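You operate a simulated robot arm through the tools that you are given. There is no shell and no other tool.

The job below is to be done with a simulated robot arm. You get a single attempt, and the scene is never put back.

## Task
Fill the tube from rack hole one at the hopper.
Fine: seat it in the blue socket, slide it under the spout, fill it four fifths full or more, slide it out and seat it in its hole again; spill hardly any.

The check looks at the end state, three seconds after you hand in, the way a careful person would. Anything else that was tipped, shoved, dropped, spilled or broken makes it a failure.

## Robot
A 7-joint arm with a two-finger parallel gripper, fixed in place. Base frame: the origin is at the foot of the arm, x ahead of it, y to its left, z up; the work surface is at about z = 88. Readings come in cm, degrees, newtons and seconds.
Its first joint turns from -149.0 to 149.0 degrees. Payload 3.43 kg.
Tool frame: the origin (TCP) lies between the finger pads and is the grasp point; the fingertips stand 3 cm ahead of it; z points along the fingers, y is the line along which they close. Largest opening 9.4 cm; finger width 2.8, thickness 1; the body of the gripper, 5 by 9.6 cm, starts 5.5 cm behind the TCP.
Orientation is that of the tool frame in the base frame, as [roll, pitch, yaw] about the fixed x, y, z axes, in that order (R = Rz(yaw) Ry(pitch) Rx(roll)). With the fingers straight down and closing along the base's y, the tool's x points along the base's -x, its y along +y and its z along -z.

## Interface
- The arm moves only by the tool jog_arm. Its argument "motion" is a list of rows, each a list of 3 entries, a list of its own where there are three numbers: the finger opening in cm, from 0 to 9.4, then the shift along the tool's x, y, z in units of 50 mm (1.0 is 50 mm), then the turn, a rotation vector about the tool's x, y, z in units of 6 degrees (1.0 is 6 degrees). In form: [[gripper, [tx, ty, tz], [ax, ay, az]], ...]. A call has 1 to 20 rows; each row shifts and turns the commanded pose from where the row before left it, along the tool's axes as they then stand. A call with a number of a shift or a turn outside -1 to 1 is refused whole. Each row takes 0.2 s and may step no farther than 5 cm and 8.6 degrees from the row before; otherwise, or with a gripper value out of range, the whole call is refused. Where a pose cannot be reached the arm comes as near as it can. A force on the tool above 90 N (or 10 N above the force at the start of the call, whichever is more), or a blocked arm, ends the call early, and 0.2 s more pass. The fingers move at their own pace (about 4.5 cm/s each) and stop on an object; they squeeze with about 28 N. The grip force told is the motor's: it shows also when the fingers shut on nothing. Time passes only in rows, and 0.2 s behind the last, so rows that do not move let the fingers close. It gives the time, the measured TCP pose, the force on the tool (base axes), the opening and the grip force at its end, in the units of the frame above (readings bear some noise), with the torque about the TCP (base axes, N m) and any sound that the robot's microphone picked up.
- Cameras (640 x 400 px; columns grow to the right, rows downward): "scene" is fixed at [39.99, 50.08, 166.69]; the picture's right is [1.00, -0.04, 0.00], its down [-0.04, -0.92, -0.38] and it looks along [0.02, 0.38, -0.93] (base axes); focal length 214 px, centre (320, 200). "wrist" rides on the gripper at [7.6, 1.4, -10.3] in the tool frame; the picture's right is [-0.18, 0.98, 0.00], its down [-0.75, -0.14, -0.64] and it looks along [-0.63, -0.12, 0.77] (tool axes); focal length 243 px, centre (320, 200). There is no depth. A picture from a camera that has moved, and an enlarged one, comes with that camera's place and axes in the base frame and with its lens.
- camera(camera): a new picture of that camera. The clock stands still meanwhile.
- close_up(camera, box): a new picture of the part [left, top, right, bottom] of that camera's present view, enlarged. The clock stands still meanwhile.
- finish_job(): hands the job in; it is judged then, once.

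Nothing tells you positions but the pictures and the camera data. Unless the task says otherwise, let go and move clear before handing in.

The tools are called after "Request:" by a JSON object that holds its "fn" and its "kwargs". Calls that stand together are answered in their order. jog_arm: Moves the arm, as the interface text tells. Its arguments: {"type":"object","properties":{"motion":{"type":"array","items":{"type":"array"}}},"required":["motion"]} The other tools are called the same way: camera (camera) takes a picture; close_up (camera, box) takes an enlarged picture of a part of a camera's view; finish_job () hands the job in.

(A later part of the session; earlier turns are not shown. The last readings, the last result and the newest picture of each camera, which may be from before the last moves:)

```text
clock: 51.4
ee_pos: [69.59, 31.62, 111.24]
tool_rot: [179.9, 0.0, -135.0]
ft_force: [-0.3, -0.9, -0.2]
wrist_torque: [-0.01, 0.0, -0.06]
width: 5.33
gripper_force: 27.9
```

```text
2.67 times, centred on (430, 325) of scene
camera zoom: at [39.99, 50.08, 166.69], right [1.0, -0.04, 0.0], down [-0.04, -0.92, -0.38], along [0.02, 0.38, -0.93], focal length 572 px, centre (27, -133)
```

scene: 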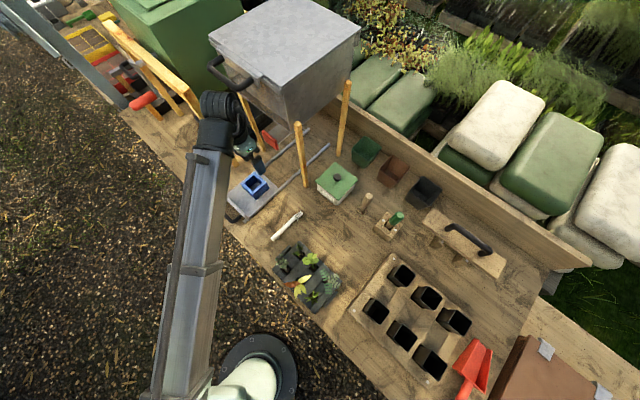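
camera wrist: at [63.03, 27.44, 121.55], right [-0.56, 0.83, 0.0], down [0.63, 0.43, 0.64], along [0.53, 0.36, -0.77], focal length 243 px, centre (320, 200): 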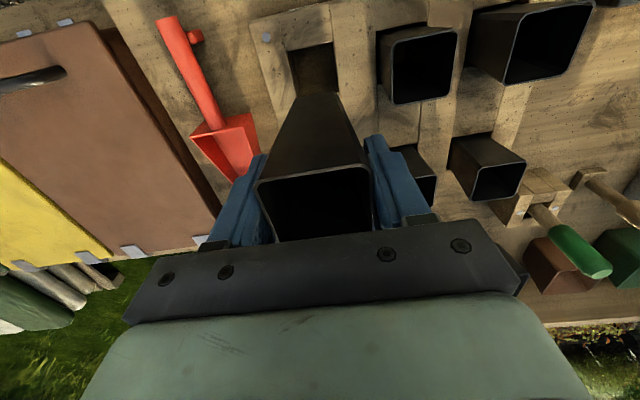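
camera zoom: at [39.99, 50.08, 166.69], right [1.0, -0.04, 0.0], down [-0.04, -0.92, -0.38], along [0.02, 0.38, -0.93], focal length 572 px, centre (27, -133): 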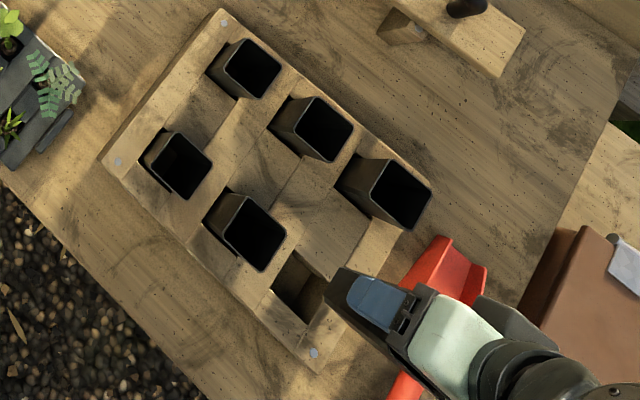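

The tube is out, bottom clear of the neighbours. I'll move out between the rows and then along the bench toward the socket.

Request:
{"fn": "jog_arm", "kwargs": {"motion": [[4.0, [-0.3, 0, -0.1], [0, 0, 0]], [4.0, [-0.4, 0.2, -0.15], [0, 0, 0]], [4.0, [-0.2, 0.5, 0], [0, 0, 0]], [4.0, [0, 0.7, 0], [0, 0, 0]], [4.0, [0, 0.8, 0], [0, 0, 0]], [4.0, [0, 0.8, 0], [0, 0, 0]], [4.0, [0, 0.8, 0], [0, 0, 0]], [4.0, [0, 0.8, 0], [0, 0, 0]], [4.0, [0, 0.8, 0], [0, 0, 0]], [4.0, [0, 0.8, 0], [0, 0, 0]], [4.0, [0, 0.8, 0], [0, 0, 0]], [4.0, [0, 0.8, 0], [0, 0, 0]], [4.0, [0, 0.8, 0], [0, 0, 0]], [4.0, [0, 0.8, 0], [0, 0, 0]], [4.0, [0, 0.8, 0], [0, 0, 0]], [4.0, [0, 0.8, 0], [0, 0, 0]], [4.0, [0, 0.8, 0], [0, 0, 0]], [4.0, [0, 0.8, 0], [0, 0, 0]], [4.0, [0, 0.7, 0], [0, 0, 0]], [4.0, [0, 0.4, 0], [0, 0, 0]]]}}

Request:
{"fn": "camera", "kwargs": {"camera": "wrist"}}

Request:
{"fn": "camera", "kwargs": {"camera": "scene"}}

```text
clock: 55.6
ee_pos: [24.24, 83.27, 112.82]
tool_rot: [179.8, 0.0, -135.1]
ft_force: [0.5, -0.2, -0.4]
wrist_torque: [0.02, -0.02, 0.0]
width: 5.33
gripper_force: 27.8
```

```text
taken
camera wrist: at [17.78, 78.9, 123.09], right [-0.56, 0.83, 0.0], down [0.63, 0.43, 0.64], along [0.53, 0.36, -0.77], focal length 243 px, centre (320, 200)
```

wrist: 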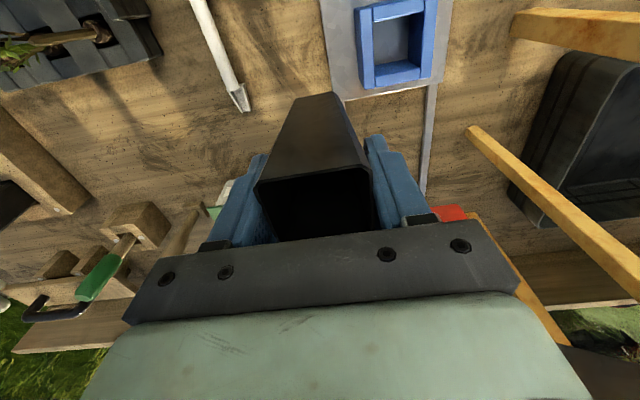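

```text
taken
```

scene: 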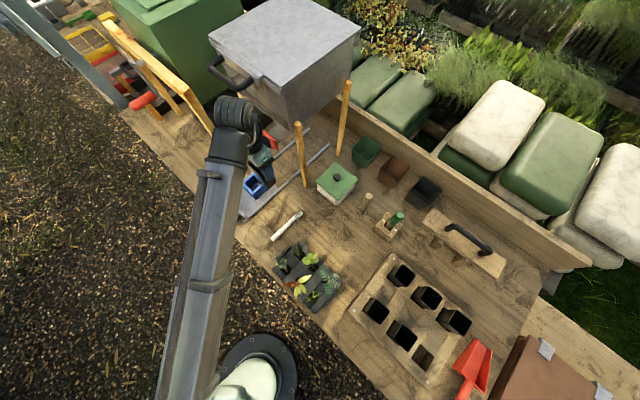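

Request:
{"fn": "jog_arm", "kwargs": {"motion": [[4.0, [0.1, 0.3, 0], [0, 0, 0]], [4.0, [0.16, 0.5, 0], [0, 0, 0]], [4.0, [0.2, 0.5, 0], [0, 0, 0]], [4.0, [0.2, 0.4, 0], [0, 0, 0]], [4.0, [0, 0, 0], [0, 0, 0]], [4.0, [0, 0, 0], [0, 0, 0]]]}}

Request:
{"fn": "camera", "kwargs": {"camera": "wrist"}}

Request:
{"fn": "close_up", "kwargs": {"camera": "wrist", "box": [240, 40, 400, 140]}}

Request:
{"fn": "close_up", "kwargs": {"camera": "scene", "box": [220, 140, 300, 210]}}

```text
clock: 57.0
ee_pos: [15.74, 86.75, 112.82]
tool_rot: [180.0, 0.0, -134.9]
ft_force: [-0.4, -0.1, -0.3]
wrist_torque: [-0.01, -0.02, 0.0]
width: 5.31
gripper_force: 28.0
```

```text
taken
camera wrist: at [9.31, 82.39, 123.16], right [-0.56, 0.83, 0.0], down [0.63, 0.43, 0.64], along [0.53, 0.36, -0.77], focal length 243 px, centre (320, 200)
```

wrist: 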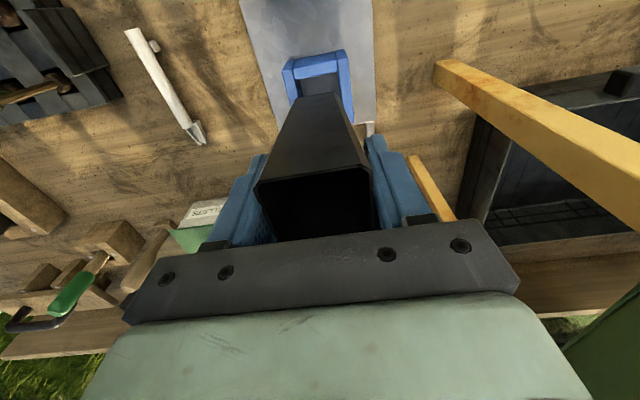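

```text
4.00 times, centred on (320, 90) of wrist
camera zoom: at [9.31, 82.39, 123.16], right [-0.56, 0.83, 0.0], down [0.63, 0.43, 0.64], along [0.53, 0.36, -0.77], focal length 970 px, centre (320, 640)
```

zoom: 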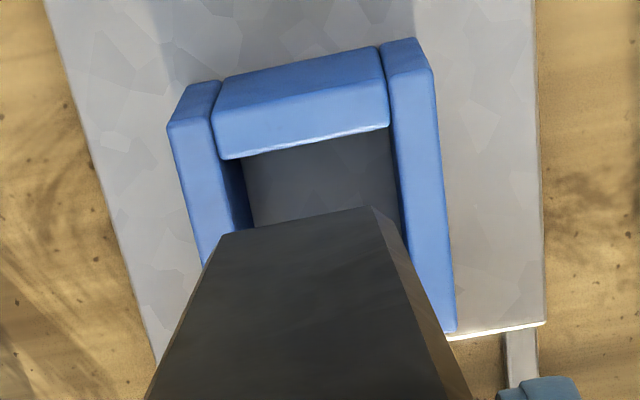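

```text
5.71 times, centred on (260, 175) of scene
camera zoom: at [39.99, 50.08, 166.69], right [1.0, -0.04, 0.0], down [-0.04, -0.92, -0.38], along [0.02, 0.38, -0.93], focal length 1226 px, centre (663, 343)
```

zoom: 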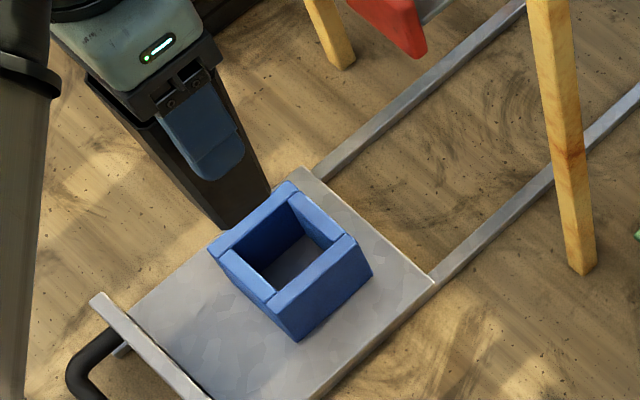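

The tube hangs right above the socket and is centred sideways; I'll lower until its bottom is just above the socket top, then fine-align where parallax is small.

Request:
{"fn": "jog_arm", "kwargs": {"motion": [[4.0, [0, 0, 0.2], [0, 0, 0]], [4.0, [0, 0, 0.3], [0, 0, 0]], [4.0, [0, 0, 0.25], [0, 0, 0]], [4.0, [0, 0, 0.15], [0, 0, 0]], [4.0, [0, 0, 0], [0, 0, 0]], [4.0, [0, 0, 0], [0, 0, 0]]]}}

Request:
{"fn": "close_up", "kwargs": {"camera": "wrist", "box": [240, 40, 400, 140]}}

Request:
{"fn": "close_up", "kwargs": {"camera": "scene", "box": [220, 150, 300, 210]}}

```text
clock: 58.4
ee_pos: [15.84, 86.78, 108.35]
tool_rot: [179.9, 0.0, -135.0]
ft_force: [-0.1, 0.1, -1.1]
wrist_torque: [-0.02, 0.01, 0.0]
width: 5.29
gripper_force: 28.5
```

```text
4.00 times, centred on (320, 90) of wrist
camera zoom: at [9.4, 82.47, 118.58], right [-0.56, 0.83, 0.0], down [0.63, 0.43, 0.64], along [0.53, 0.36, -0.77], focal length 970 px, centre (320, 640)
```

zoom: 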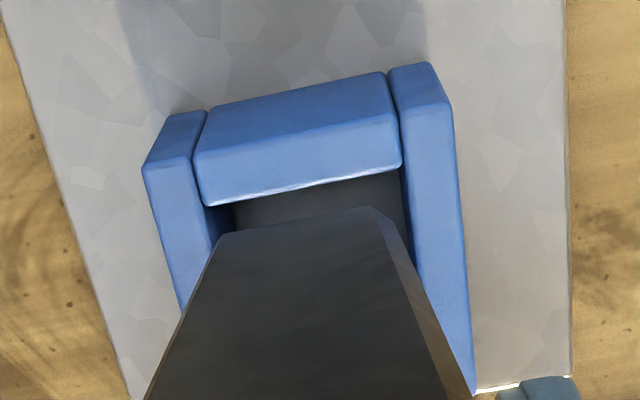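

```text
6.67 times, centred on (260, 180) of scene
camera zoom: at [39.99, 50.08, 166.69], right [1.0, -0.04, 0.0], down [-0.04, -0.92, -0.38], along [0.02, 0.38, -0.93], focal length 1430 px, centre (720, 333)
```

zoom: 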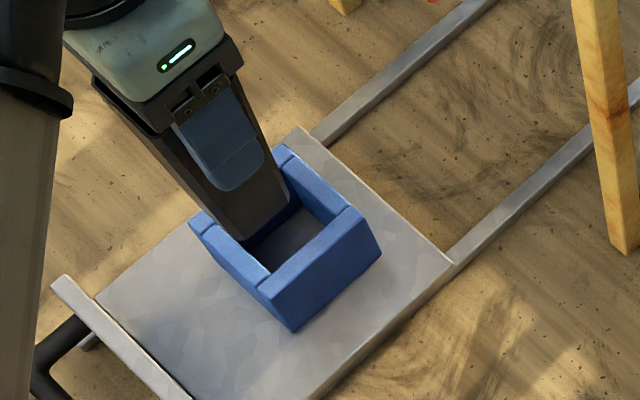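

Request:
{"fn": "close_up", "kwargs": {"camera": "scene", "box": [240, 168, 272, 192]}}

Request:
{"fn": "close_up", "kwargs": {"camera": "wrist", "box": [280, 75, 350, 119]}}

```text
16.00 times, centred on (256, 180) of scene
camera zoom: at [39.99, 50.08, 166.69], right [1.0, -0.04, 0.0], down [-0.04, -0.92, -0.38], along [0.02, 0.38, -0.93], focal length 3432 px, centre (1344, 520)
```

zoom: 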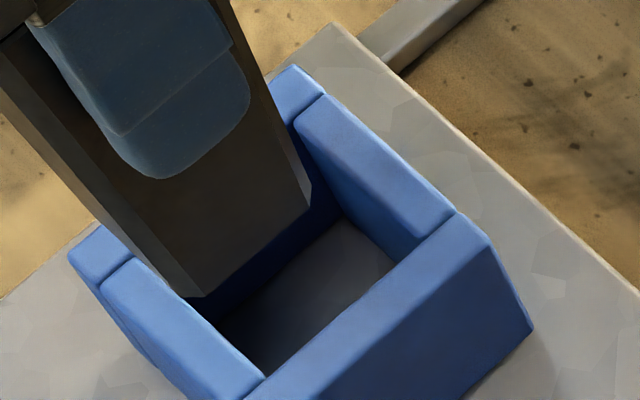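

```text
9.09 times, centred on (315, 97) of wrist
camera zoom: at [9.4, 82.47, 118.58], right [-0.56, 0.83, 0.0], down [0.63, 0.43, 0.64], along [0.53, 0.36, -0.77], focal length 2206 px, centre (366, 1136)
```

zoom: 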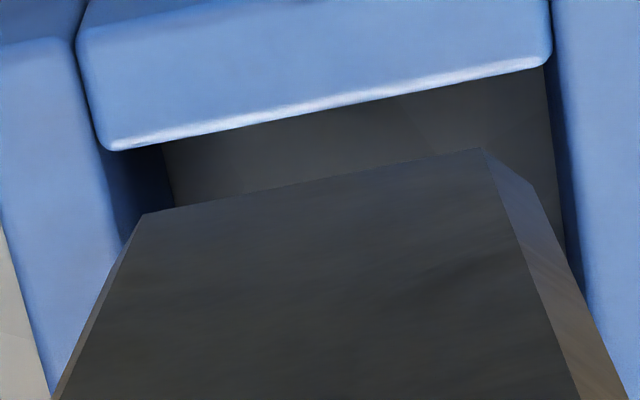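

The tube bottom is ≈3.5 cm above the socket top; both cameras agree it must move ≈0.65 cm farther (+e2). I'll shift, lower 2.5 cm and re-check.

Request:
{"fn": "jog_arm", "kwargs": {"motion": [[4.0, [-0.13, 0, 0], [0, 0, 0]], [4.0, [0, 0, 0.2], [0, 0, 0]], [4.0, [0, 0, 0.2], [0, 0, 0]], [4.0, [0, 0, 0.1], [0, 0, 0]], [4.0, [0, 0, 0], [0, 0, 0]], [4.0, [0, 0, 0], [0, 0, 0]]]}}

Request:
{"fn": "close_up", "kwargs": {"camera": "scene", "box": [240, 168, 272, 192]}}

Request:
{"fn": "close_up", "kwargs": {"camera": "wrist", "box": [270, 65, 370, 128]}}

```text
clock: 59.8
ee_pos: [16.43, 87.19, 105.84]
tool_rot: [179.9, 0.0, -135.0]
ft_force: [-0.6, 0.7, -0.3]
wrist_torque: [0.0, 0.03, 0.0]
width: 5.33
gripper_force: 28.4
```

```text
16.00 times, centred on (256, 180) of scene
camera zoom: at [39.99, 50.08, 166.69], right [1.0, -0.04, 0.0], down [-0.04, -0.92, -0.38], along [0.02, 0.38, -0.93], focal length 3432 px, centre (1344, 520)
```

zoom: 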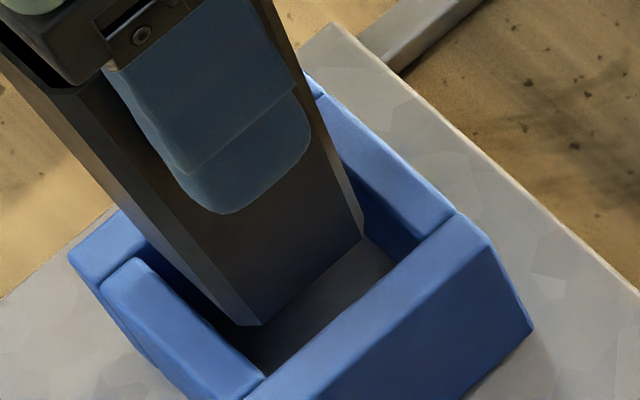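

```text
6.35 times, centred on (320, 96) of wrist
camera zoom: at [9.88, 82.95, 116.08], right [-0.56, 0.83, 0.0], down [0.63, 0.43, 0.64], along [0.53, 0.36, -0.77], focal length 1540 px, centre (320, 857)
```

zoom: 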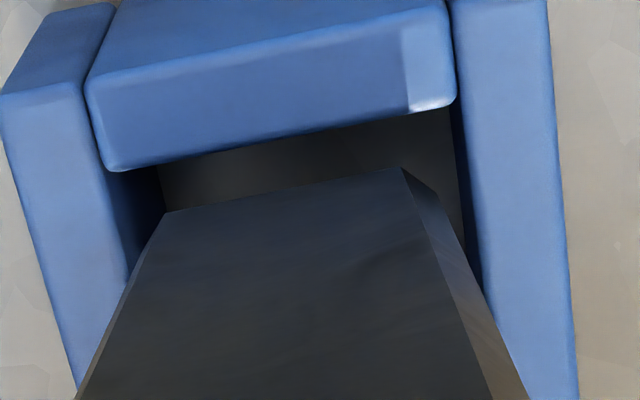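

Well centred now in both views. Lowering into the socket in small steps with force checks.

Request:
{"fn": "jog_arm", "kwargs": {"motion": [[4.0, [0, 0, 0.1], [0, 0, 0]], [4.0, [0, 0, 0.1], [0, 0, 0]], [4.0, [0, 0, 0.1], [0, 0, 0]], [4.0, [0, 0, 0.1], [0, 0, 0]], [4.0, [0, 0, 0.1], [0, 0, 0]], [4.0, [0, 0, 0], [0, 0, 0]]]}}

Request:
{"fn": "close_up", "kwargs": {"camera": "scene", "box": [240, 168, 272, 192]}}

Request:
{"fn": "close_up", "kwargs": {"camera": "wrist", "box": [260, 65, 380, 140]}}

```text
clock: 61.2
ee_pos: [16.4, 87.23, 103.25]
tool_rot: [180.0, -0.1, -135.0]
ft_force: [-0.8, -0.3, -0.2]
wrist_torque: [-0.01, 0.01, -0.02]
width: 5.34
gripper_force: 28.5
```

```text
16.00 times, centred on (256, 180) of scene
camera zoom: at [39.99, 50.08, 166.69], right [1.0, -0.04, 0.0], down [-0.04, -0.92, -0.38], along [0.02, 0.38, -0.93], focal length 3432 px, centre (1344, 520)
```

zoom: 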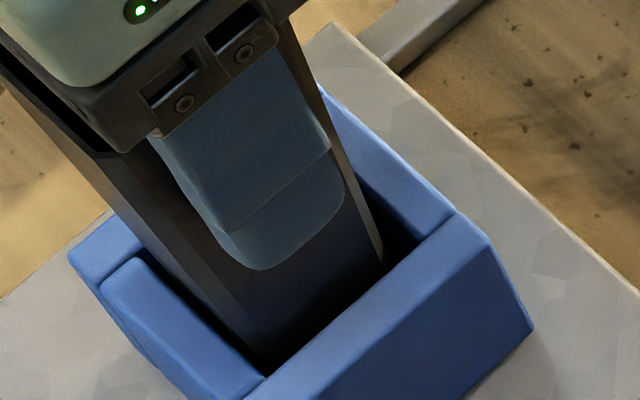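

```text
5.33 times, centred on (320, 102) of wrist
camera zoom: at [9.89, 82.94, 113.5], right [-0.56, 0.83, 0.0], down [0.63, 0.43, 0.64], along [0.53, 0.36, -0.77], focal length 1294 px, centre (320, 720)
```

zoom: 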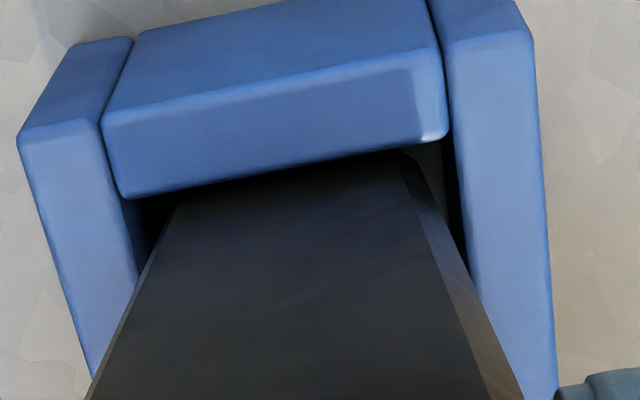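

It is entering freely. Continuing down.

Request:
{"fn": "jog_arm", "kwargs": {"motion": [[4.0, [0, 0, 0.1], [0, 0, 0]], [4.0, [0, 0, 0.1], [0, 0, 0]], [4.0, [0, 0, 0.1], [0, 0, 0]], [4.0, [0, 0, 0.1], [0, 0, 0]], [4.0, [0, 0, 0], [0, 0, 0]]]}}

Request:
{"fn": "close_up", "kwargs": {"camera": "wrist", "box": [260, 65, 380, 140]}}

Request:
{"fn": "close_up", "kwargs": {"camera": "scene", "box": [240, 168, 272, 192]}}

```text
clock: 62.4
ee_pos: [16.49, 87.42, 101.17]
tool_rot: [179.8, -0.1, -135.0]
ft_force: [0.3, 0.5, 0.2]
wrist_torque: [0.02, 0.0, 0.01]
width: 5.33
gripper_force: 28.3
```

```text
5.33 times, centred on (320, 102) of wrist
camera zoom: at [10.03, 83.04, 111.42], right [-0.56, 0.83, 0.0], down [0.63, 0.43, 0.64], along [0.53, 0.36, -0.77], focal length 1294 px, centre (320, 720)
```

zoom: 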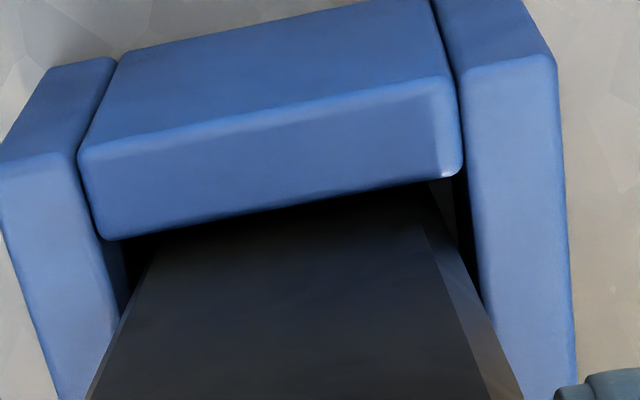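

```text
16.00 times, centred on (256, 180) of scene
camera zoom: at [39.99, 50.08, 166.69], right [1.0, -0.04, 0.0], down [-0.04, -0.92, -0.38], along [0.02, 0.38, -0.93], focal length 3432 px, centre (1344, 520)
```

zoom: 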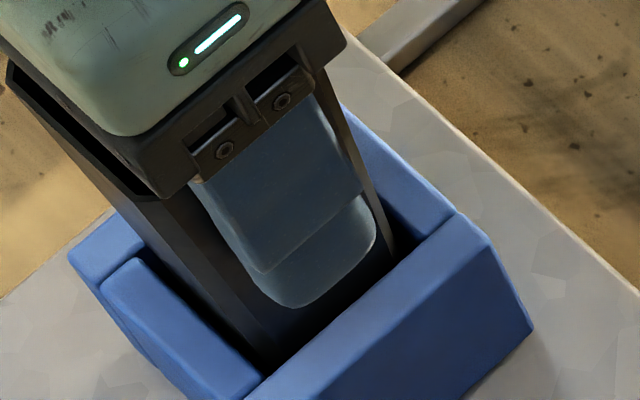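

Request:
{"fn": "jog_arm", "kwargs": {"motion": [[4.0, [0, 0, 0.06], [0, 0, 0]], [4.0, [0, 0, 0.06], [0, 0, 0]], [4.0, [0, 0, 0.06], [0, 0, 0]], [4.0, [0, 0, 0], [0, 0, 0]]]}}

```text
clock: 63.4
ee_pos: [16.29, 87.3, 100.33]
tool_rot: [179.8, 0.1, -135.1]
ft_force: [-0.5, 1.2, 0.2]
wrist_torque: [0.02, 0.03, 0.0]
width: 5.32
gripper_force: 28.2
```

Request:
{"fn": "jog_arm", "kwargs": {"motion": [[4.0, [0, 0, 0.05], [0, 0, 0]], [4.0, [0, 0, 0.05], [0, 0, 0]], [4.0, [0, 0, 0], [0, 0, 0]]]}}

Request:
{"fn": "close_up", "kwargs": {"camera": "scene", "box": [240, 168, 272, 192]}}

```text
clock: 64.2
ee_pos: [16.43, 87.57, 99.92]
tool_rot: [179.9, 0.0, -135.0]
ft_force: [-0.2, 0.4, -0.3]
wrist_torque: [0.0, -0.01, 0.02]
width: 5.27
gripper_force: 28.0
```

```text
16.00 times, centred on (256, 180) of scene
camera zoom: at [39.99, 50.08, 166.69], right [1.0, -0.04, 0.0], down [-0.04, -0.92, -0.38], along [0.02, 0.38, -0.93], focal length 3432 px, centre (1344, 520)
```

zoom: 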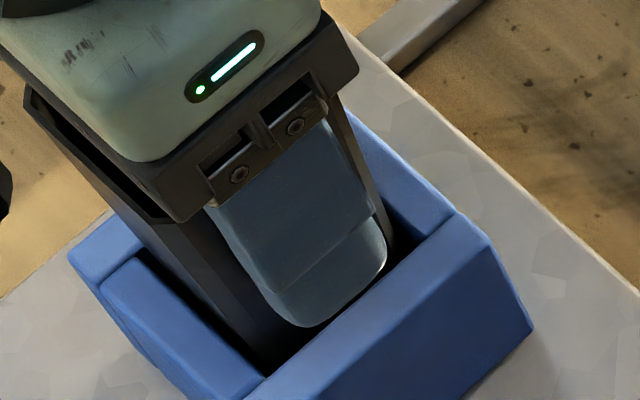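

Request:
{"fn": "jog_arm", "kwargs": {"motion": [[4.0, [0, 0, 0.04], [0, 0, 0]], [4.0, [0, 0, 0.04], [0, 0, 0]], [4.0, [0, 0, 0], [0, 0, 0]]]}}

Request:
{"fn": "close_up", "kwargs": {"camera": "wrist", "box": [240, 65, 400, 165]}}

```text
clock: 65.0
ee_pos: [16.5, 87.39, 99.56]
tool_rot: [179.8, 0.0, -134.9]
ft_force: [1.2, 0.8, 22.3]
wrist_torque: [0.02, -0.02, 0.02]
width: 5.33
gripper_force: 28.2
```

```text
4.00 times, centred on (320, 115) of wrist
camera zoom: at [9.96, 83.06, 109.82], right [-0.56, 0.83, 0.0], down [0.63, 0.43, 0.64], along [0.53, 0.37, -0.77], focal length 970 px, centre (320, 540)
```

zoom: 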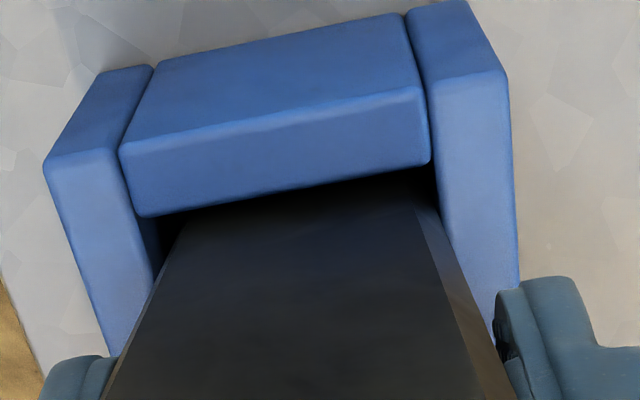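

Contact with the carriage floor (22 N up at TCP z≈99.6), which matches the tube resting on the bottom. I'll relax slightly and release.

Request:
{"fn": "jog_arm", "kwargs": {"motion": [[4.0, [0, 0, -0.03], [0, 0, 0]], [5.6, [0, 0, 0], [0, 0, 0]], [6.5, [0, 0, 0], [0, 0, 0]], [8.0, [0, 0, 0], [0, 0, 0]], [8.0, [0, 0, 0], [0, 0, 0]], [8.0, [0, 0, 0], [0, 0, 0]]]}}

Request:
{"fn": "close_up", "kwargs": {"camera": "wrist", "box": [230, 85, 410, 235]}}

Request:
{"fn": "close_up", "kwargs": {"camera": "scene", "box": [235, 155, 280, 195]}}

```text
clock: 66.4
ee_pos: [16.38, 87.36, 99.62]
tool_rot: [179.9, -0.1, -135.0]
ft_force: [0.1, -0.3, 0.0]
wrist_torque: [0.01, -0.04, -0.02]
width: 8.0
gripper_force: 0.1
```

```text
2.67 times, centred on (320, 160) of wrist
camera zoom: at [9.95, 83.15, 109.84], right [-0.56, 0.83, 0.0], down [0.63, 0.43, 0.64], along [0.53, 0.36, -0.77], focal length 647 px, centre (320, 307)
```

zoom: 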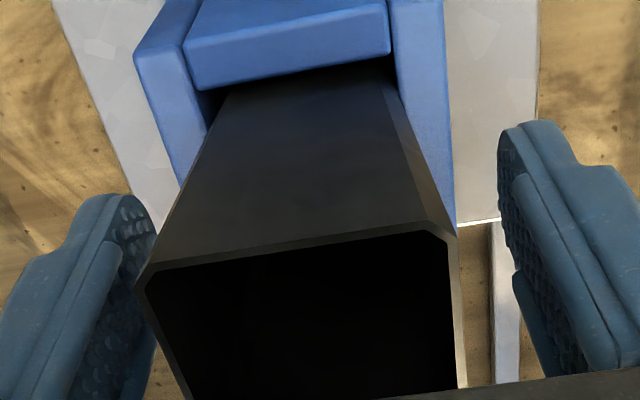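

```text
10.00 times, centred on (258, 175) of scene
camera zoom: at [39.99, 50.08, 166.69], right [1.0, -0.04, 0.0], down [-0.04, -0.92, -0.38], along [0.02, 0.38, -0.93], focal length 2145 px, centre (945, 450)
```

zoom: 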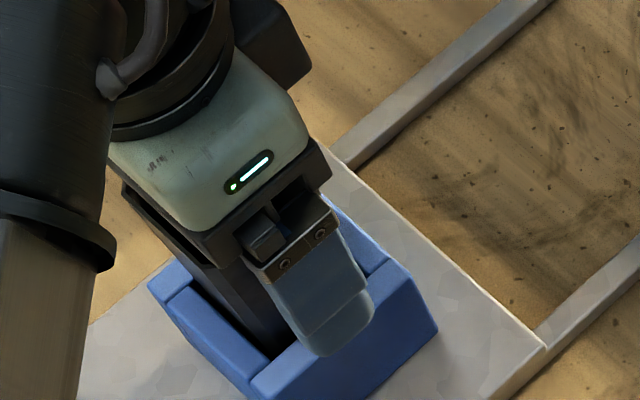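

Released; the tube stands in the socket. Rising straight up to check it.

Request:
{"fn": "jog_arm", "kwargs": {"motion": [[8.0, [0, 0, -0.1], [0, 0, 0]], [8.0, [0, 0, -0.2], [0, 0, 0]], [8.0, [0, 0, -0.4], [0, 0, 0]], [8.0, [0, 0, -0.5], [0, 0, 0]], [8.0, [0, 0, -0.5], [0, 0, 0]], [8.0, [0, 0, -0.4], [0, 0, 0]], [8.0, [0, 0, 0], [0, 0, 0]]]}}

Request:
{"fn": "close_up", "kwargs": {"camera": "wrist", "box": [240, 60, 400, 180]}}

Request:
{"fn": "close_up", "kwargs": {"camera": "scene", "box": [200, 130, 320, 230]}}

```text
clock: 68.0
ee_pos: [16.4, 87.3, 110.11]
tool_rot: [179.9, 0.0, -134.9]
ft_force: [0.4, -0.2, -0.3]
wrist_torque: [0.01, -0.03, 0.02]
width: 8.0
gripper_force: 0.0
```

```text
3.33 times, centred on (320, 120) of wrist
camera zoom: at [9.88, 83.0, 120.31], right [-0.56, 0.83, 0.0], down [0.63, 0.43, 0.64], along [0.53, 0.36, -0.77], focal length 809 px, centre (320, 467)
```

zoom: 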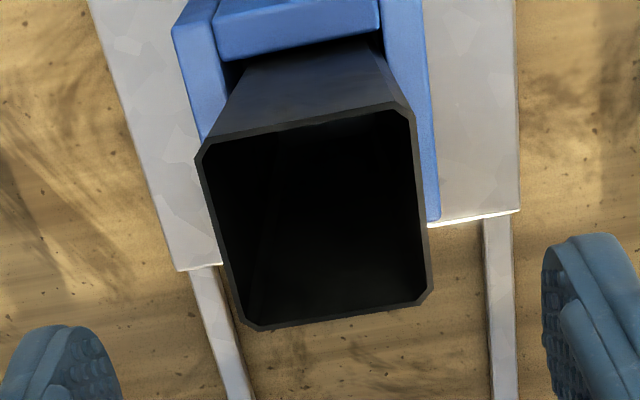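

```text
4.00 times, centred on (260, 180) of scene
camera zoom: at [39.99, 50.08, 166.69], right [1.0, -0.04, 0.0], down [-0.04, -0.92, -0.38], along [0.02, 0.38, -0.93], focal length 858 px, centre (560, 280)
```

zoom: 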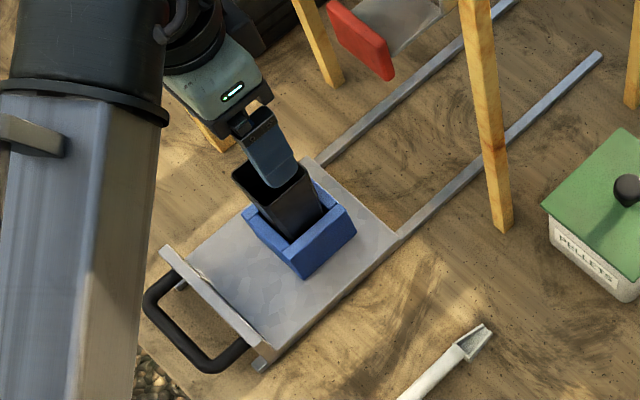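

The tube is seated and upright. Next the carriage handle: I'll back off toward me to view it from above.

Request:
{"fn": "jog_arm", "kwargs": {"motion": [[8.0, [0.3, 0, 0], [0, 0, 0]], [8.0, [0.6, 0, 0], [0, 0, 0]], [8.0, [0.6, 0, 0], [0, 0, 0]], [8.0, [0.6, 0, 0], [0, 0, 0]], [8.0, [0.3, 0, 0], [0, 0, 0]], [8.0, [0, 0, 0], [0, 0, 0]]]}}

Request:
{"fn": "camera", "kwargs": {"camera": "wrist"}}

Request:
{"fn": "close_up", "kwargs": {"camera": "wrist", "box": [230, 40, 410, 150]}}

Request:
{"fn": "close_up", "kwargs": {"camera": "scene", "box": [205, 160, 285, 230]}}

```text
clock: 69.4
ee_pos: [7.92, 78.78, 110.15]
tool_rot: [179.9, 0.0, -135.0]
ft_force: [0.4, 0.6, 0.6]
wrist_torque: [0.01, -0.01, 0.01]
width: 8.0
gripper_force: 0.2
```

```text
taken
camera wrist: at [1.39, 74.52, 120.5], right [-0.56, 0.83, 0.0], down [0.63, 0.43, 0.64], along [0.53, 0.36, -0.77], focal length 243 px, centre (320, 200)
```

wrist: 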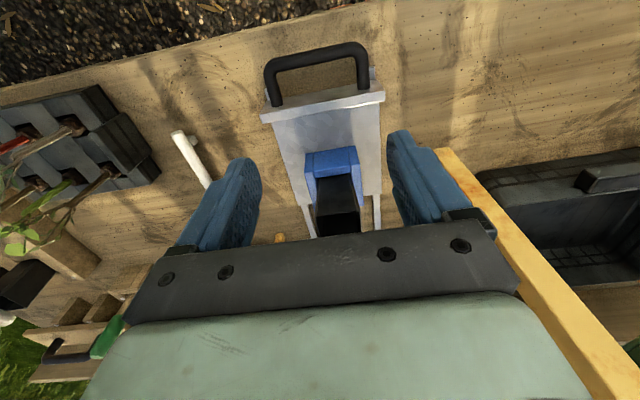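

```text
3.56 times, centred on (320, 95) of wrist
camera zoom: at [1.39, 74.52, 120.5], right [-0.56, 0.83, 0.0], down [0.63, 0.43, 0.64], along [0.53, 0.36, -0.77], focal length 863 px, centre (320, 573)
```

zoom: 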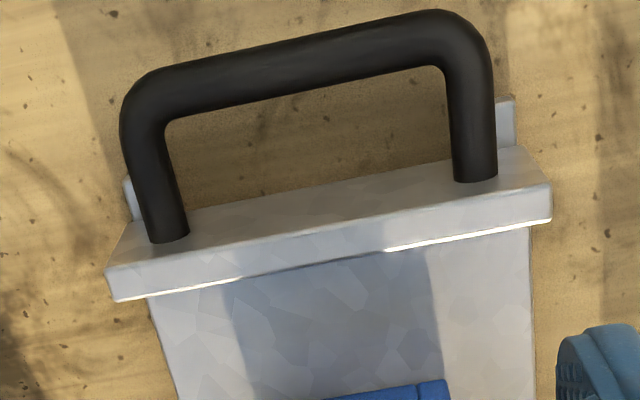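

```text
5.71 times, centred on (245, 195) of scene
camera zoom: at [39.99, 50.08, 166.69], right [1.0, -0.04, 0.0], down [-0.04, -0.92, -0.38], along [0.02, 0.38, -0.93], focal length 1226 px, centre (749, 229)
```

zoom: 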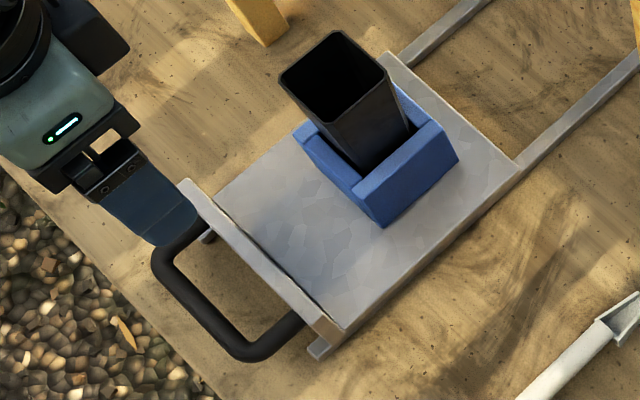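

The handle is a horizontal bar (centre e2≈58.4, z≈91.2) in front of the lip. I'll turn the tool 90° so the fingers can straddle the bar and tilt it outward, then approach.

Request:
{"fn": "jog_arm", "kwargs": {"motion": [[3.2, [0, 0, 0], [0, 0, -1]], [3.2, [0, 0, 0], [0, 0, -1]], [3.2, [0, 0, 0], [0, 0, -1]], [3.2, [0, 0, 0], [0, 0, -1]], [3.2, [0, 0, 0], [0, 0, -1]], [3.2, [0, 0, 0], [0, 0, -1]], [3.2, [0, 0, 0], [0, 0, -1]], [3.2, [0, 0, 0], [0, 0, -1]], [3.2, [0, 0, 0], [0, 0, -1]], [3.2, [0, 0, 0], [0, 0, -1]], [3.2, [0, 0, 0], [0, 0, -1]], [3.2, [0, 0, 0], [0, 0, -1]], [3.2, [0, 0, 0], [0, 0, -1]], [3.2, [0, 0, 0], [0, 0, -1]], [3.2, [0, 0, 0], [0, 0, -1]], [3.2, [0, 0, 0], [0, 0, 0]]]}}

Request:
{"fn": "camera", "kwargs": {"camera": "wrist"}}

```text
clock: 72.8
ee_pos: [7.87, 78.84, 110.2]
tool_rot: [179.9, 0.0, -45.0]
ft_force: [-0.4, 0.3, 0.6]
wrist_torque: [-0.02, -0.02, 0.05]
width: 3.18
gripper_force: 0.1
```

```text
taken
camera wrist: at [12.23, 72.53, 120.35], right [-0.82, -0.57, 0.0], down [-0.43, 0.63, 0.64], along [-0.36, 0.53, -0.77], focal length 243 px, centre (320, 200)
```

wrist: 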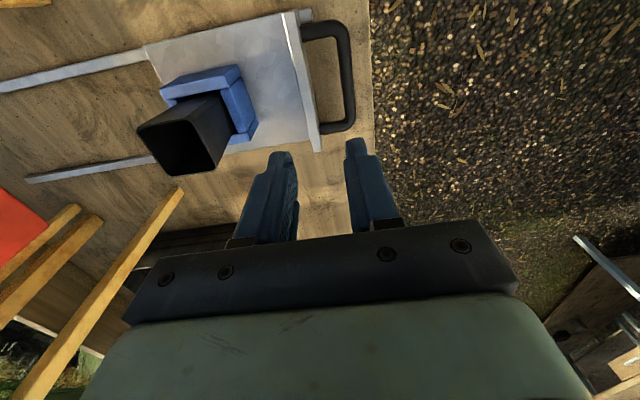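

Request:
{"fn": "close_up", "kwargs": {"camera": "wrist", "box": [250, 0, 400, 170]}}

```text
2.35 times, centred on (325, 85) of wrist
camera zoom: at [12.23, 72.53, 120.35], right [-0.82, -0.57, 0.0], down [-0.43, 0.63, 0.64], along [-0.36, 0.53, -0.77], focal length 571 px, centre (308, 471)
```

zoom: 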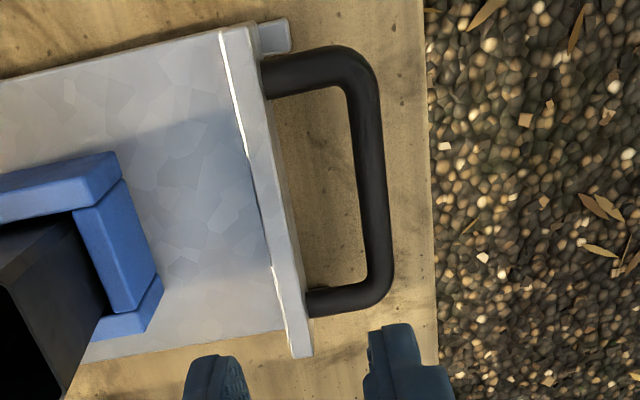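

Handle bar confirmed at e2≈58.4, z≈91.2. Tilting 35° outward and moving to just above/in front of the bar.

Request:
{"fn": "jog_arm", "kwargs": {"motion": [[2.4, [0, 0, 0], [0.972, 0, 0]], [2.4, [0, 0, 0], [0.972, 0, 0]], [2.4, [0, 0, 0], [0.972, 0, 0]], [2.4, [0, 0, 0], [0.972, 0, 0]], [2.4, [0, 0, 0], [0.972, 0, 0]], [2.4, [0, 0, 0], [0.972, 0, 0]], [2.4, [0, 0.47, 0.171], [0, 0, 0]], [2.4, [0, 0.47, 0.171], [0, 0, 0]], [2.4, [0, 0.47, 0.171], [0, 0, 0]], [2.4, [0, 0.47, 0.171], [0, 0, 0]], [2.4, [0, 0, 0], [0, 0, 0]]]}}

Request:
{"fn": "camera", "kwargs": {"camera": "wrist"}}

Request:
{"fn": "close_up", "kwargs": {"camera": "wrist", "box": [230, 40, 410, 200]}}

Request:
{"fn": "close_up", "kwargs": {"camera": "scene", "box": [190, 150, 290, 240]}}

```text
clock: 75.2
ee_pos: [3.88, 75.13, 101.97]
tool_rot: [-145.1, 0.2, -45.0]
ft_force: [0.2, 0.6, 0.1]
wrist_torque: [-0.02, -0.01, 0.02]
width: 2.4
gripper_force: 0.1
```

```text
taken
camera wrist: at [4.18, 64.85, 109.53], right [-0.7, -0.44, -0.56], down [-0.71, 0.35, 0.61], along [-0.07, 0.83, -0.56], focal length 243 px, centre (320, 200)
```

wrist: 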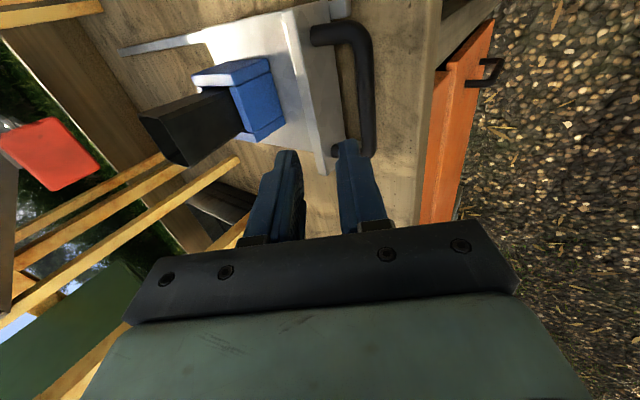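

```text
2.50 times, centred on (320, 120) of wrist
camera zoom: at [4.18, 64.85, 109.53], right [-0.7, -0.44, -0.56], down [-0.71, 0.35, 0.61], along [-0.07, 0.83, -0.56], focal length 606 px, centre (320, 400)
```

zoom: 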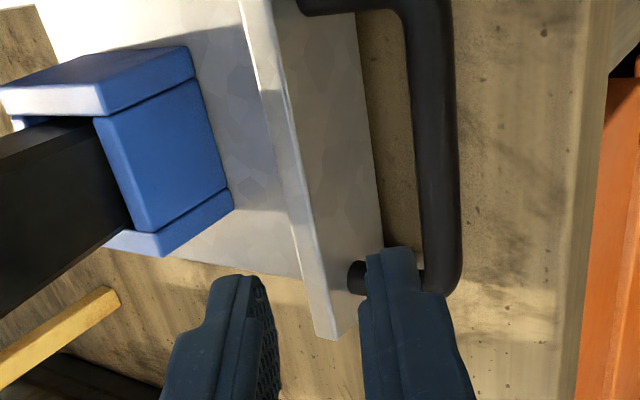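

```text
4.44 times, centred on (240, 195) of scene
camera zoom: at [39.99, 50.08, 166.69], right [1.0, -0.04, 0.0], down [-0.04, -0.92, -0.38], along [0.02, 0.38, -0.93], focal length 953 px, centre (676, 222)
```

zoom: 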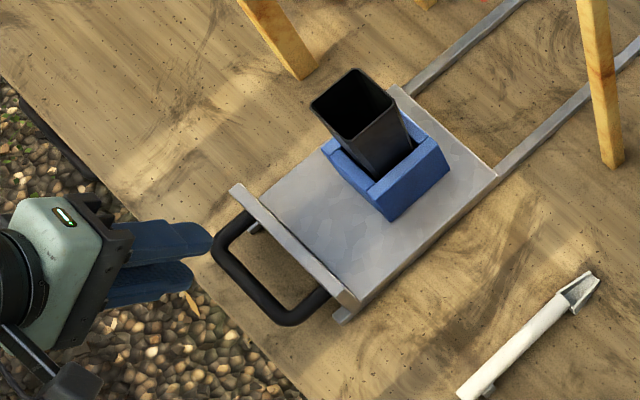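

Request:
{"fn": "jog_arm", "kwargs": {"motion": [[2.4, [0, 0.2, 0.27], [0, 0, 0]], [2.4, [0, 0.27, 0.367], [0, 0, 0]], [2.4, [0, 0.27, 0.367], [0, 0, 0]], [2.4, [0, 0.08, 0.1], [0, 0, 0]], [2.4, [0, 0, 0], [0, 0, 0]], [2.4, [0, 0, 0], [0, 0, 0]]]}}

Request:
{"fn": "camera", "kwargs": {"camera": "wrist"}}

Request:
{"fn": "close_up", "kwargs": {"camera": "wrist", "box": [240, 60, 400, 200]}}

Request:
{"fn": "close_up", "kwargs": {"camera": "scene", "box": [200, 165, 270, 225]}}

```text
clock: 76.6
ee_pos: [3.65, 74.79, 95.07]
tool_rot: [-145.0, 0.1, -45.0]
ft_force: [0.5, 0.0, -0.6]
wrist_torque: [0.01, -0.03, -0.05]
width: 2.39
gripper_force: 0.0
```

```text
taken
camera wrist: at [3.99, 64.6, 102.59], right [-0.7, -0.44, -0.56], down [-0.71, 0.35, 0.61], along [-0.07, 0.83, -0.56], focal length 243 px, centre (320, 200)
```

wrist: 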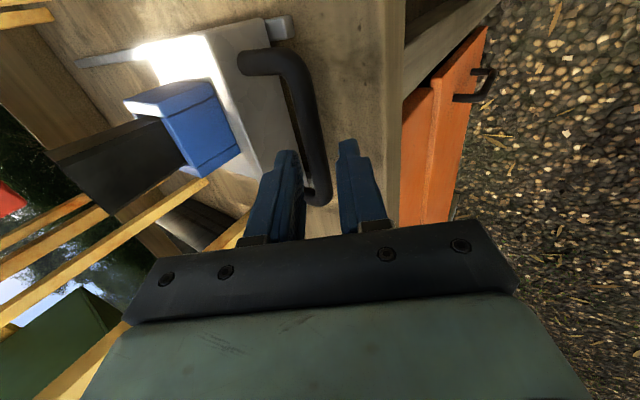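

```text
2.86 times, centred on (320, 130) of wrist
camera zoom: at [3.99, 64.6, 102.59], right [-0.7, -0.44, -0.56], down [-0.71, 0.35, 0.61], along [-0.07, 0.83, -0.56], focal length 693 px, centre (320, 400)
```

zoom: 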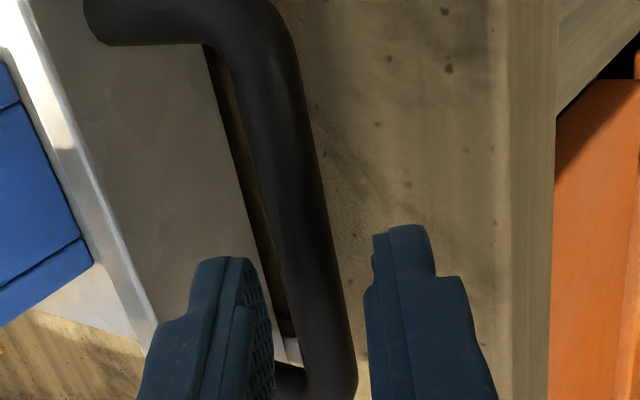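

```text
6.67 times, centred on (235, 195) of scene
camera zoom: at [39.99, 50.08, 166.69], right [1.0, -0.04, 0.0], down [-0.04, -0.92, -0.38], along [0.02, 0.38, -0.93], focal length 1430 px, centre (887, 233)
```

zoom: 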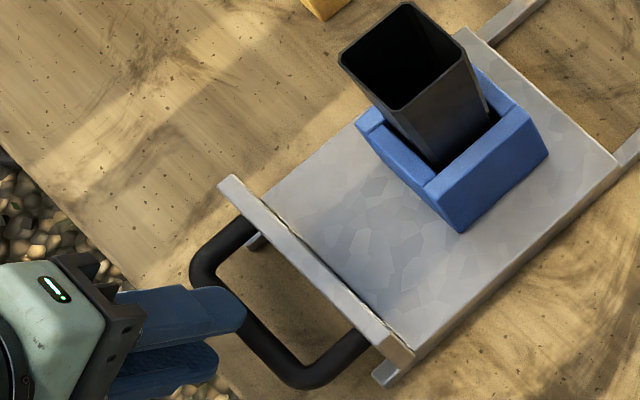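

The bar is between the fingers but ≈0.6 cm toward the far finger; I'll shift to centre it, then check.

Request:
{"fn": "jog_arm", "kwargs": {"motion": [[2.4, [0, -0.06, 0], [0, 0, 0]], [2.4, [0, -0.06, 0.05], [0, 0, 0]], [2.4, [0, 0, 0.05], [0, 0, 0]], [2.4, [0, 0, 0], [0, 0, 0]]]}}

Request:
{"fn": "close_up", "kwargs": {"camera": "wrist", "box": [270, 90, 370, 190]}}

Request:
{"fn": "close_up", "kwargs": {"camera": "scene", "box": [200, 175, 250, 218]}}

```text
clock: 77.6
ee_pos: [4.28, 75.32, 95.05]
tool_rot: [-145.1, 0.2, -45.0]
ft_force: [0.8, 0.4, 0.6]
wrist_torque: [-0.02, 0.02, 0.03]
width: 2.42
gripper_force: 0.0
```

```text
4.00 times, centred on (320, 140) of wrist
camera zoom: at [4.58, 65.0, 102.6], right [-0.7, -0.44, -0.56], down [-0.71, 0.35, 0.61], along [-0.07, 0.83, -0.56], focal length 970 px, centre (320, 440)
```

zoom: 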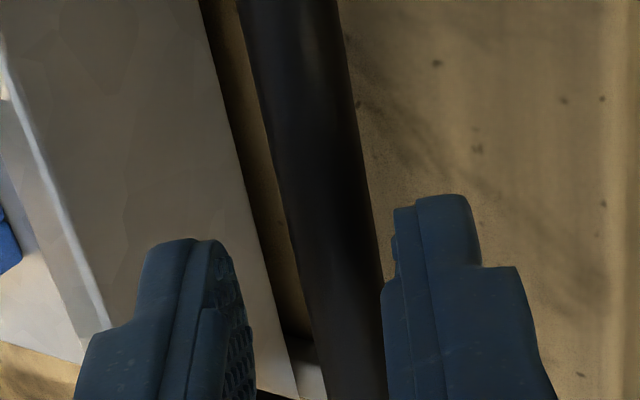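

```text
9.30 times, centred on (225, 196) of scene
camera zoom: at [39.99, 50.08, 166.69], right [1.0, -0.04, 0.0], down [-0.04, -0.92, -0.38], along [0.02, 0.38, -0.93], focal length 1995 px, centre (1204, 233)
```

zoom: 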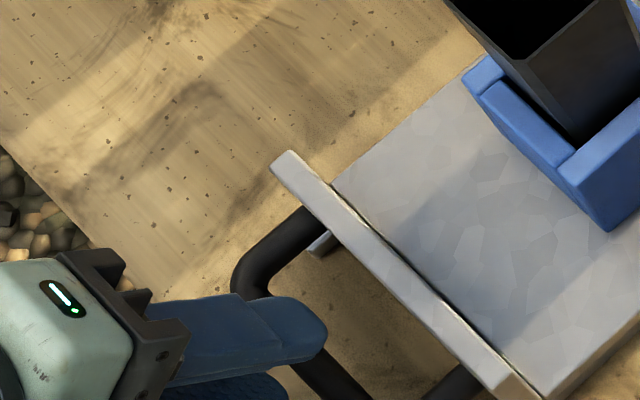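

Centred now. Advancing along the fingers 2.5 cm and gripping the bar.

Request:
{"fn": "jog_arm", "kwargs": {"motion": [[2.4, [0, 0, 0.15], [0, 0, 0]], [2.4, [0, 0, 0.15], [0, 0, 0]], [2.4, [0, 0, 0.15], [0, 0, 0]], [2.4, [0, 0, 0.05], [0, 0, 0]], [2.4, [0, 0, 0], [0, 0, 0]]]}}

Request:
{"fn": "close_up", "kwargs": {"camera": "wrist", "box": [260, 90, 380, 200]}}

Request:
{"fn": "close_up", "kwargs": {"camera": "scene", "box": [200, 175, 250, 218]}}

```text
clock: 78.8
ee_pos: [5.37, 76.12, 92.82]
tool_rot: [-144.9, 0.1, -45.0]
ft_force: [-0.3, -0.1, -0.2]
wrist_torque: [-0.02, 0.03, -0.01]
width: 2.38
gripper_force: 0.1
```

```text
3.64 times, centred on (320, 145) of wrist
camera zoom: at [5.61, 65.89, 100.45], right [-0.7, -0.44, -0.56], down [-0.71, 0.35, 0.61], along [-0.07, 0.83, -0.56], focal length 882 px, centre (320, 400)
```

zoom: 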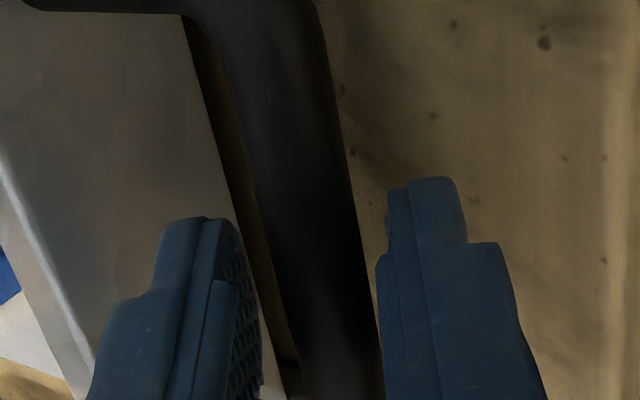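

```text
9.30 times, centred on (225, 196) of scene
camera zoom: at [39.99, 50.08, 166.69], right [1.0, -0.04, 0.0], down [-0.04, -0.92, -0.38], along [0.02, 0.38, -0.93], focal length 1995 px, centre (1204, 233)
```

zoom: 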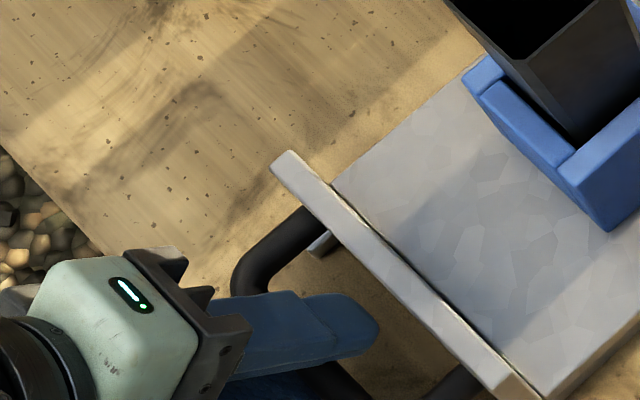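

Request:
{"fn": "jog_arm", "kwargs": {"motion": [[1.2, [0, 0, 0], [0, 0, 0]], [0.4, [0, 0, 0], [0, 0, 0]], [0.2, [0, 0, 0], [0, 0, 0]], [0.2, [0, 0, 0], [0, 0, 0]]]}}

Request:
{"fn": "close_up", "kwargs": {"camera": "wrist", "box": [260, 90, 380, 200]}}

Request:
{"fn": "close_up", "kwargs": {"camera": "scene", "box": [200, 150, 290, 225]}}

```text
clock: 79.8
ee_pos: [5.26, 76.22, 92.88]
tool_rot: [-145.0, 0.1, -45.0]
ft_force: [0.2, -1.8, -6.6]
wrist_torque: [-0.43, -0.39, 1.08]
width: 1.37
gripper_force: 44.6
```

```text
3.64 times, centred on (320, 145) of wrist
camera zoom: at [5.61, 65.89, 100.44], right [-0.7, -0.44, -0.56], down [-0.71, 0.35, 0.61], along [-0.07, 0.83, -0.56], focal length 882 px, centre (320, 400)
```

zoom: 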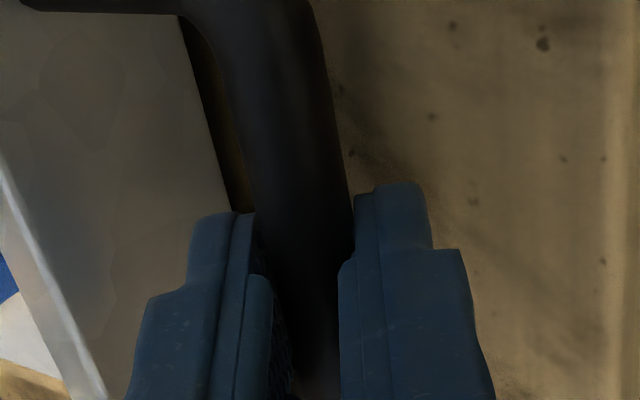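

```text
5.33 times, centred on (245, 188) of scene
camera zoom: at [39.99, 50.08, 166.69], right [1.0, -0.04, 0.0], down [-0.04, -0.92, -0.38], along [0.02, 0.38, -0.93], focal length 1144 px, centre (720, 267)
```

zoom: 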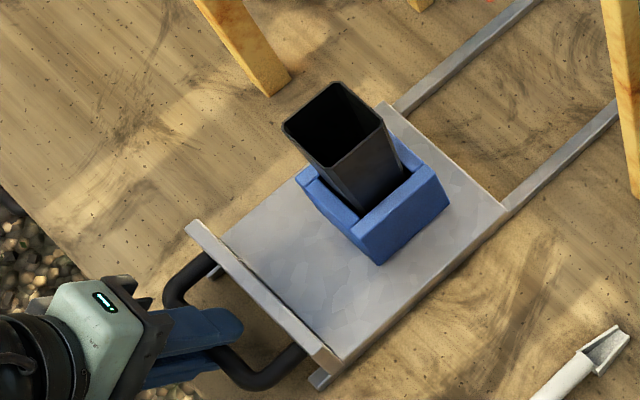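

The bar is gripped (1.37 cm). Pushing the carriage +e2 in small steps first to feel the resistance.

Request:
{"fn": "jog_arm", "kwargs": {"motion": [[0.2, [0, -0.05, 0.035], [0, 0, 0]], [0.2, [0, -0.082, 0.0574], [0, 0, 0]], [0.2, [0, -0.082, 0.0574], [0, 0, 0]], [0.2, [0, -0.082, 0.0574], [0, 0, 0]], [0.2, [0, 0, 0], [0, 0, 0]]]}}

Request:
{"fn": "close_up", "kwargs": {"camera": "scene", "box": [200, 140, 300, 225]}}

```text
clock: 81.0
ee_pos: [6.62, 77.55, 92.84]
tool_rot: [-144.8, 0.2, -45.0]
ft_force: [-0.3, 0.2, 15.3]
wrist_torque: [-0.79, -1.1, 0.56]
width: 1.37
gripper_force: 45.5
```

```text
4.71 times, centred on (250, 182) of scene
camera zoom: at [39.99, 50.08, 166.69], right [1.0, -0.04, 0.0], down [-0.04, -0.92, -0.38], along [0.02, 0.38, -0.93], focal length 1009 px, centre (649, 282)
```

zoom: 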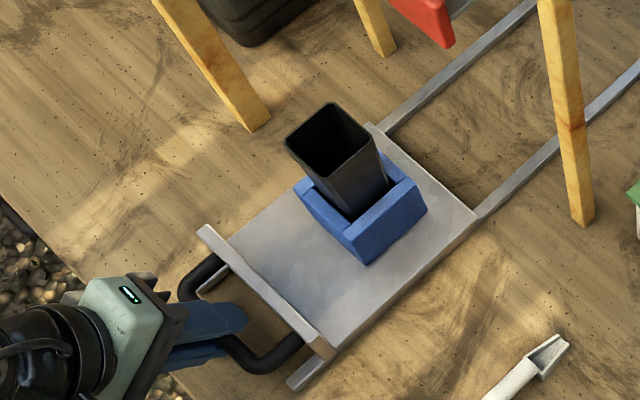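

The carriage slides easily (≈1.9 cm moved, tube steady). Continuing gently.

Request:
{"fn": "jog_arm", "kwargs": {"motion": [[0.2, [0, -0.1, 0.04], [0, 0, 0]], [0.2, [0, -0.131, 0.0918], [0, 0, 0]], [0.2, [0, -0.1638, 0.1148], [0, 0, 0]], [0.2, [0, -0.1638, 0.1148], [0, 0, 0]], [0.2, [0, -0.1638, 0.1148], [0, 0, 0]], [0.2, [0, -0.1638, 0.1148], [0, 0, 0]], [0.2, [0, -0.1638, 0.1148], [0, 0, 0]], [0.2, [0, -0.1638, 0.1148], [0, 0, 0]], [0.2, [0, -0.1638, 0.1148], [0, 0, 0]], [0.2, [0, -0.1638, 0.1148], [0, 0, 0]], [0.2, [0, -0.082, 0.0574], [0, 0, 0]], [0.2, [0, 0, 0], [0, 0, 0]]]}}

Request:
{"fn": "close_up", "kwargs": {"camera": "scene", "box": [210, 110, 320, 210]}}

Request:
{"fn": "camera", "kwargs": {"camera": "wrist"}}

```text
clock: 83.6
ee_pos: [13.59, 84.51, 92.97]
tool_rot: [-145.0, -0.1, -45.0]
ft_force: [3.2, -3.6, -32.9]
wrist_torque: [-1.14, -0.85, 0.45]
width: 1.37
gripper_force: 45.8
```

```text
4.00 times, centred on (265, 160) of scene
camera zoom: at [39.99, 50.08, 166.69], right [1.0, -0.04, 0.0], down [-0.04, -0.92, -0.38], along [0.02, 0.38, -0.93], focal length 858 px, centre (540, 360)
```

zoom: 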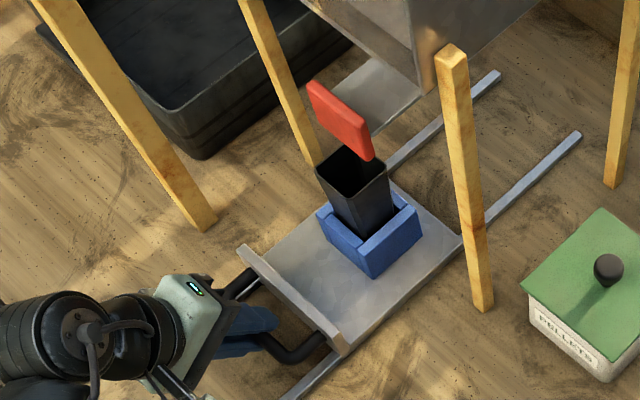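

```text
taken
camera wrist: at [13.87, 74.22, 100.51], right [-0.7, -0.44, -0.56], down [-0.71, 0.36, 0.61], along [-0.07, 0.82, -0.56], focal length 243 px, centre (320, 200)
```

wrist: 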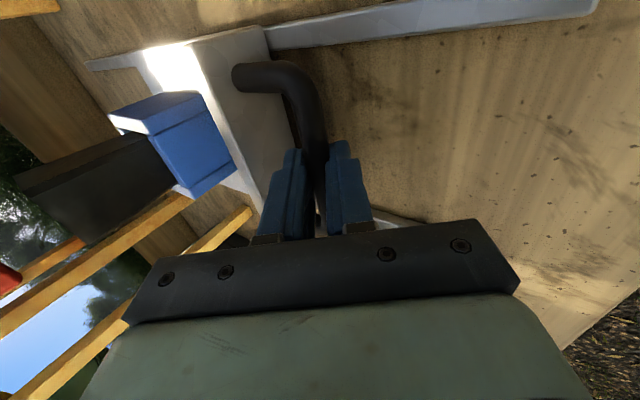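

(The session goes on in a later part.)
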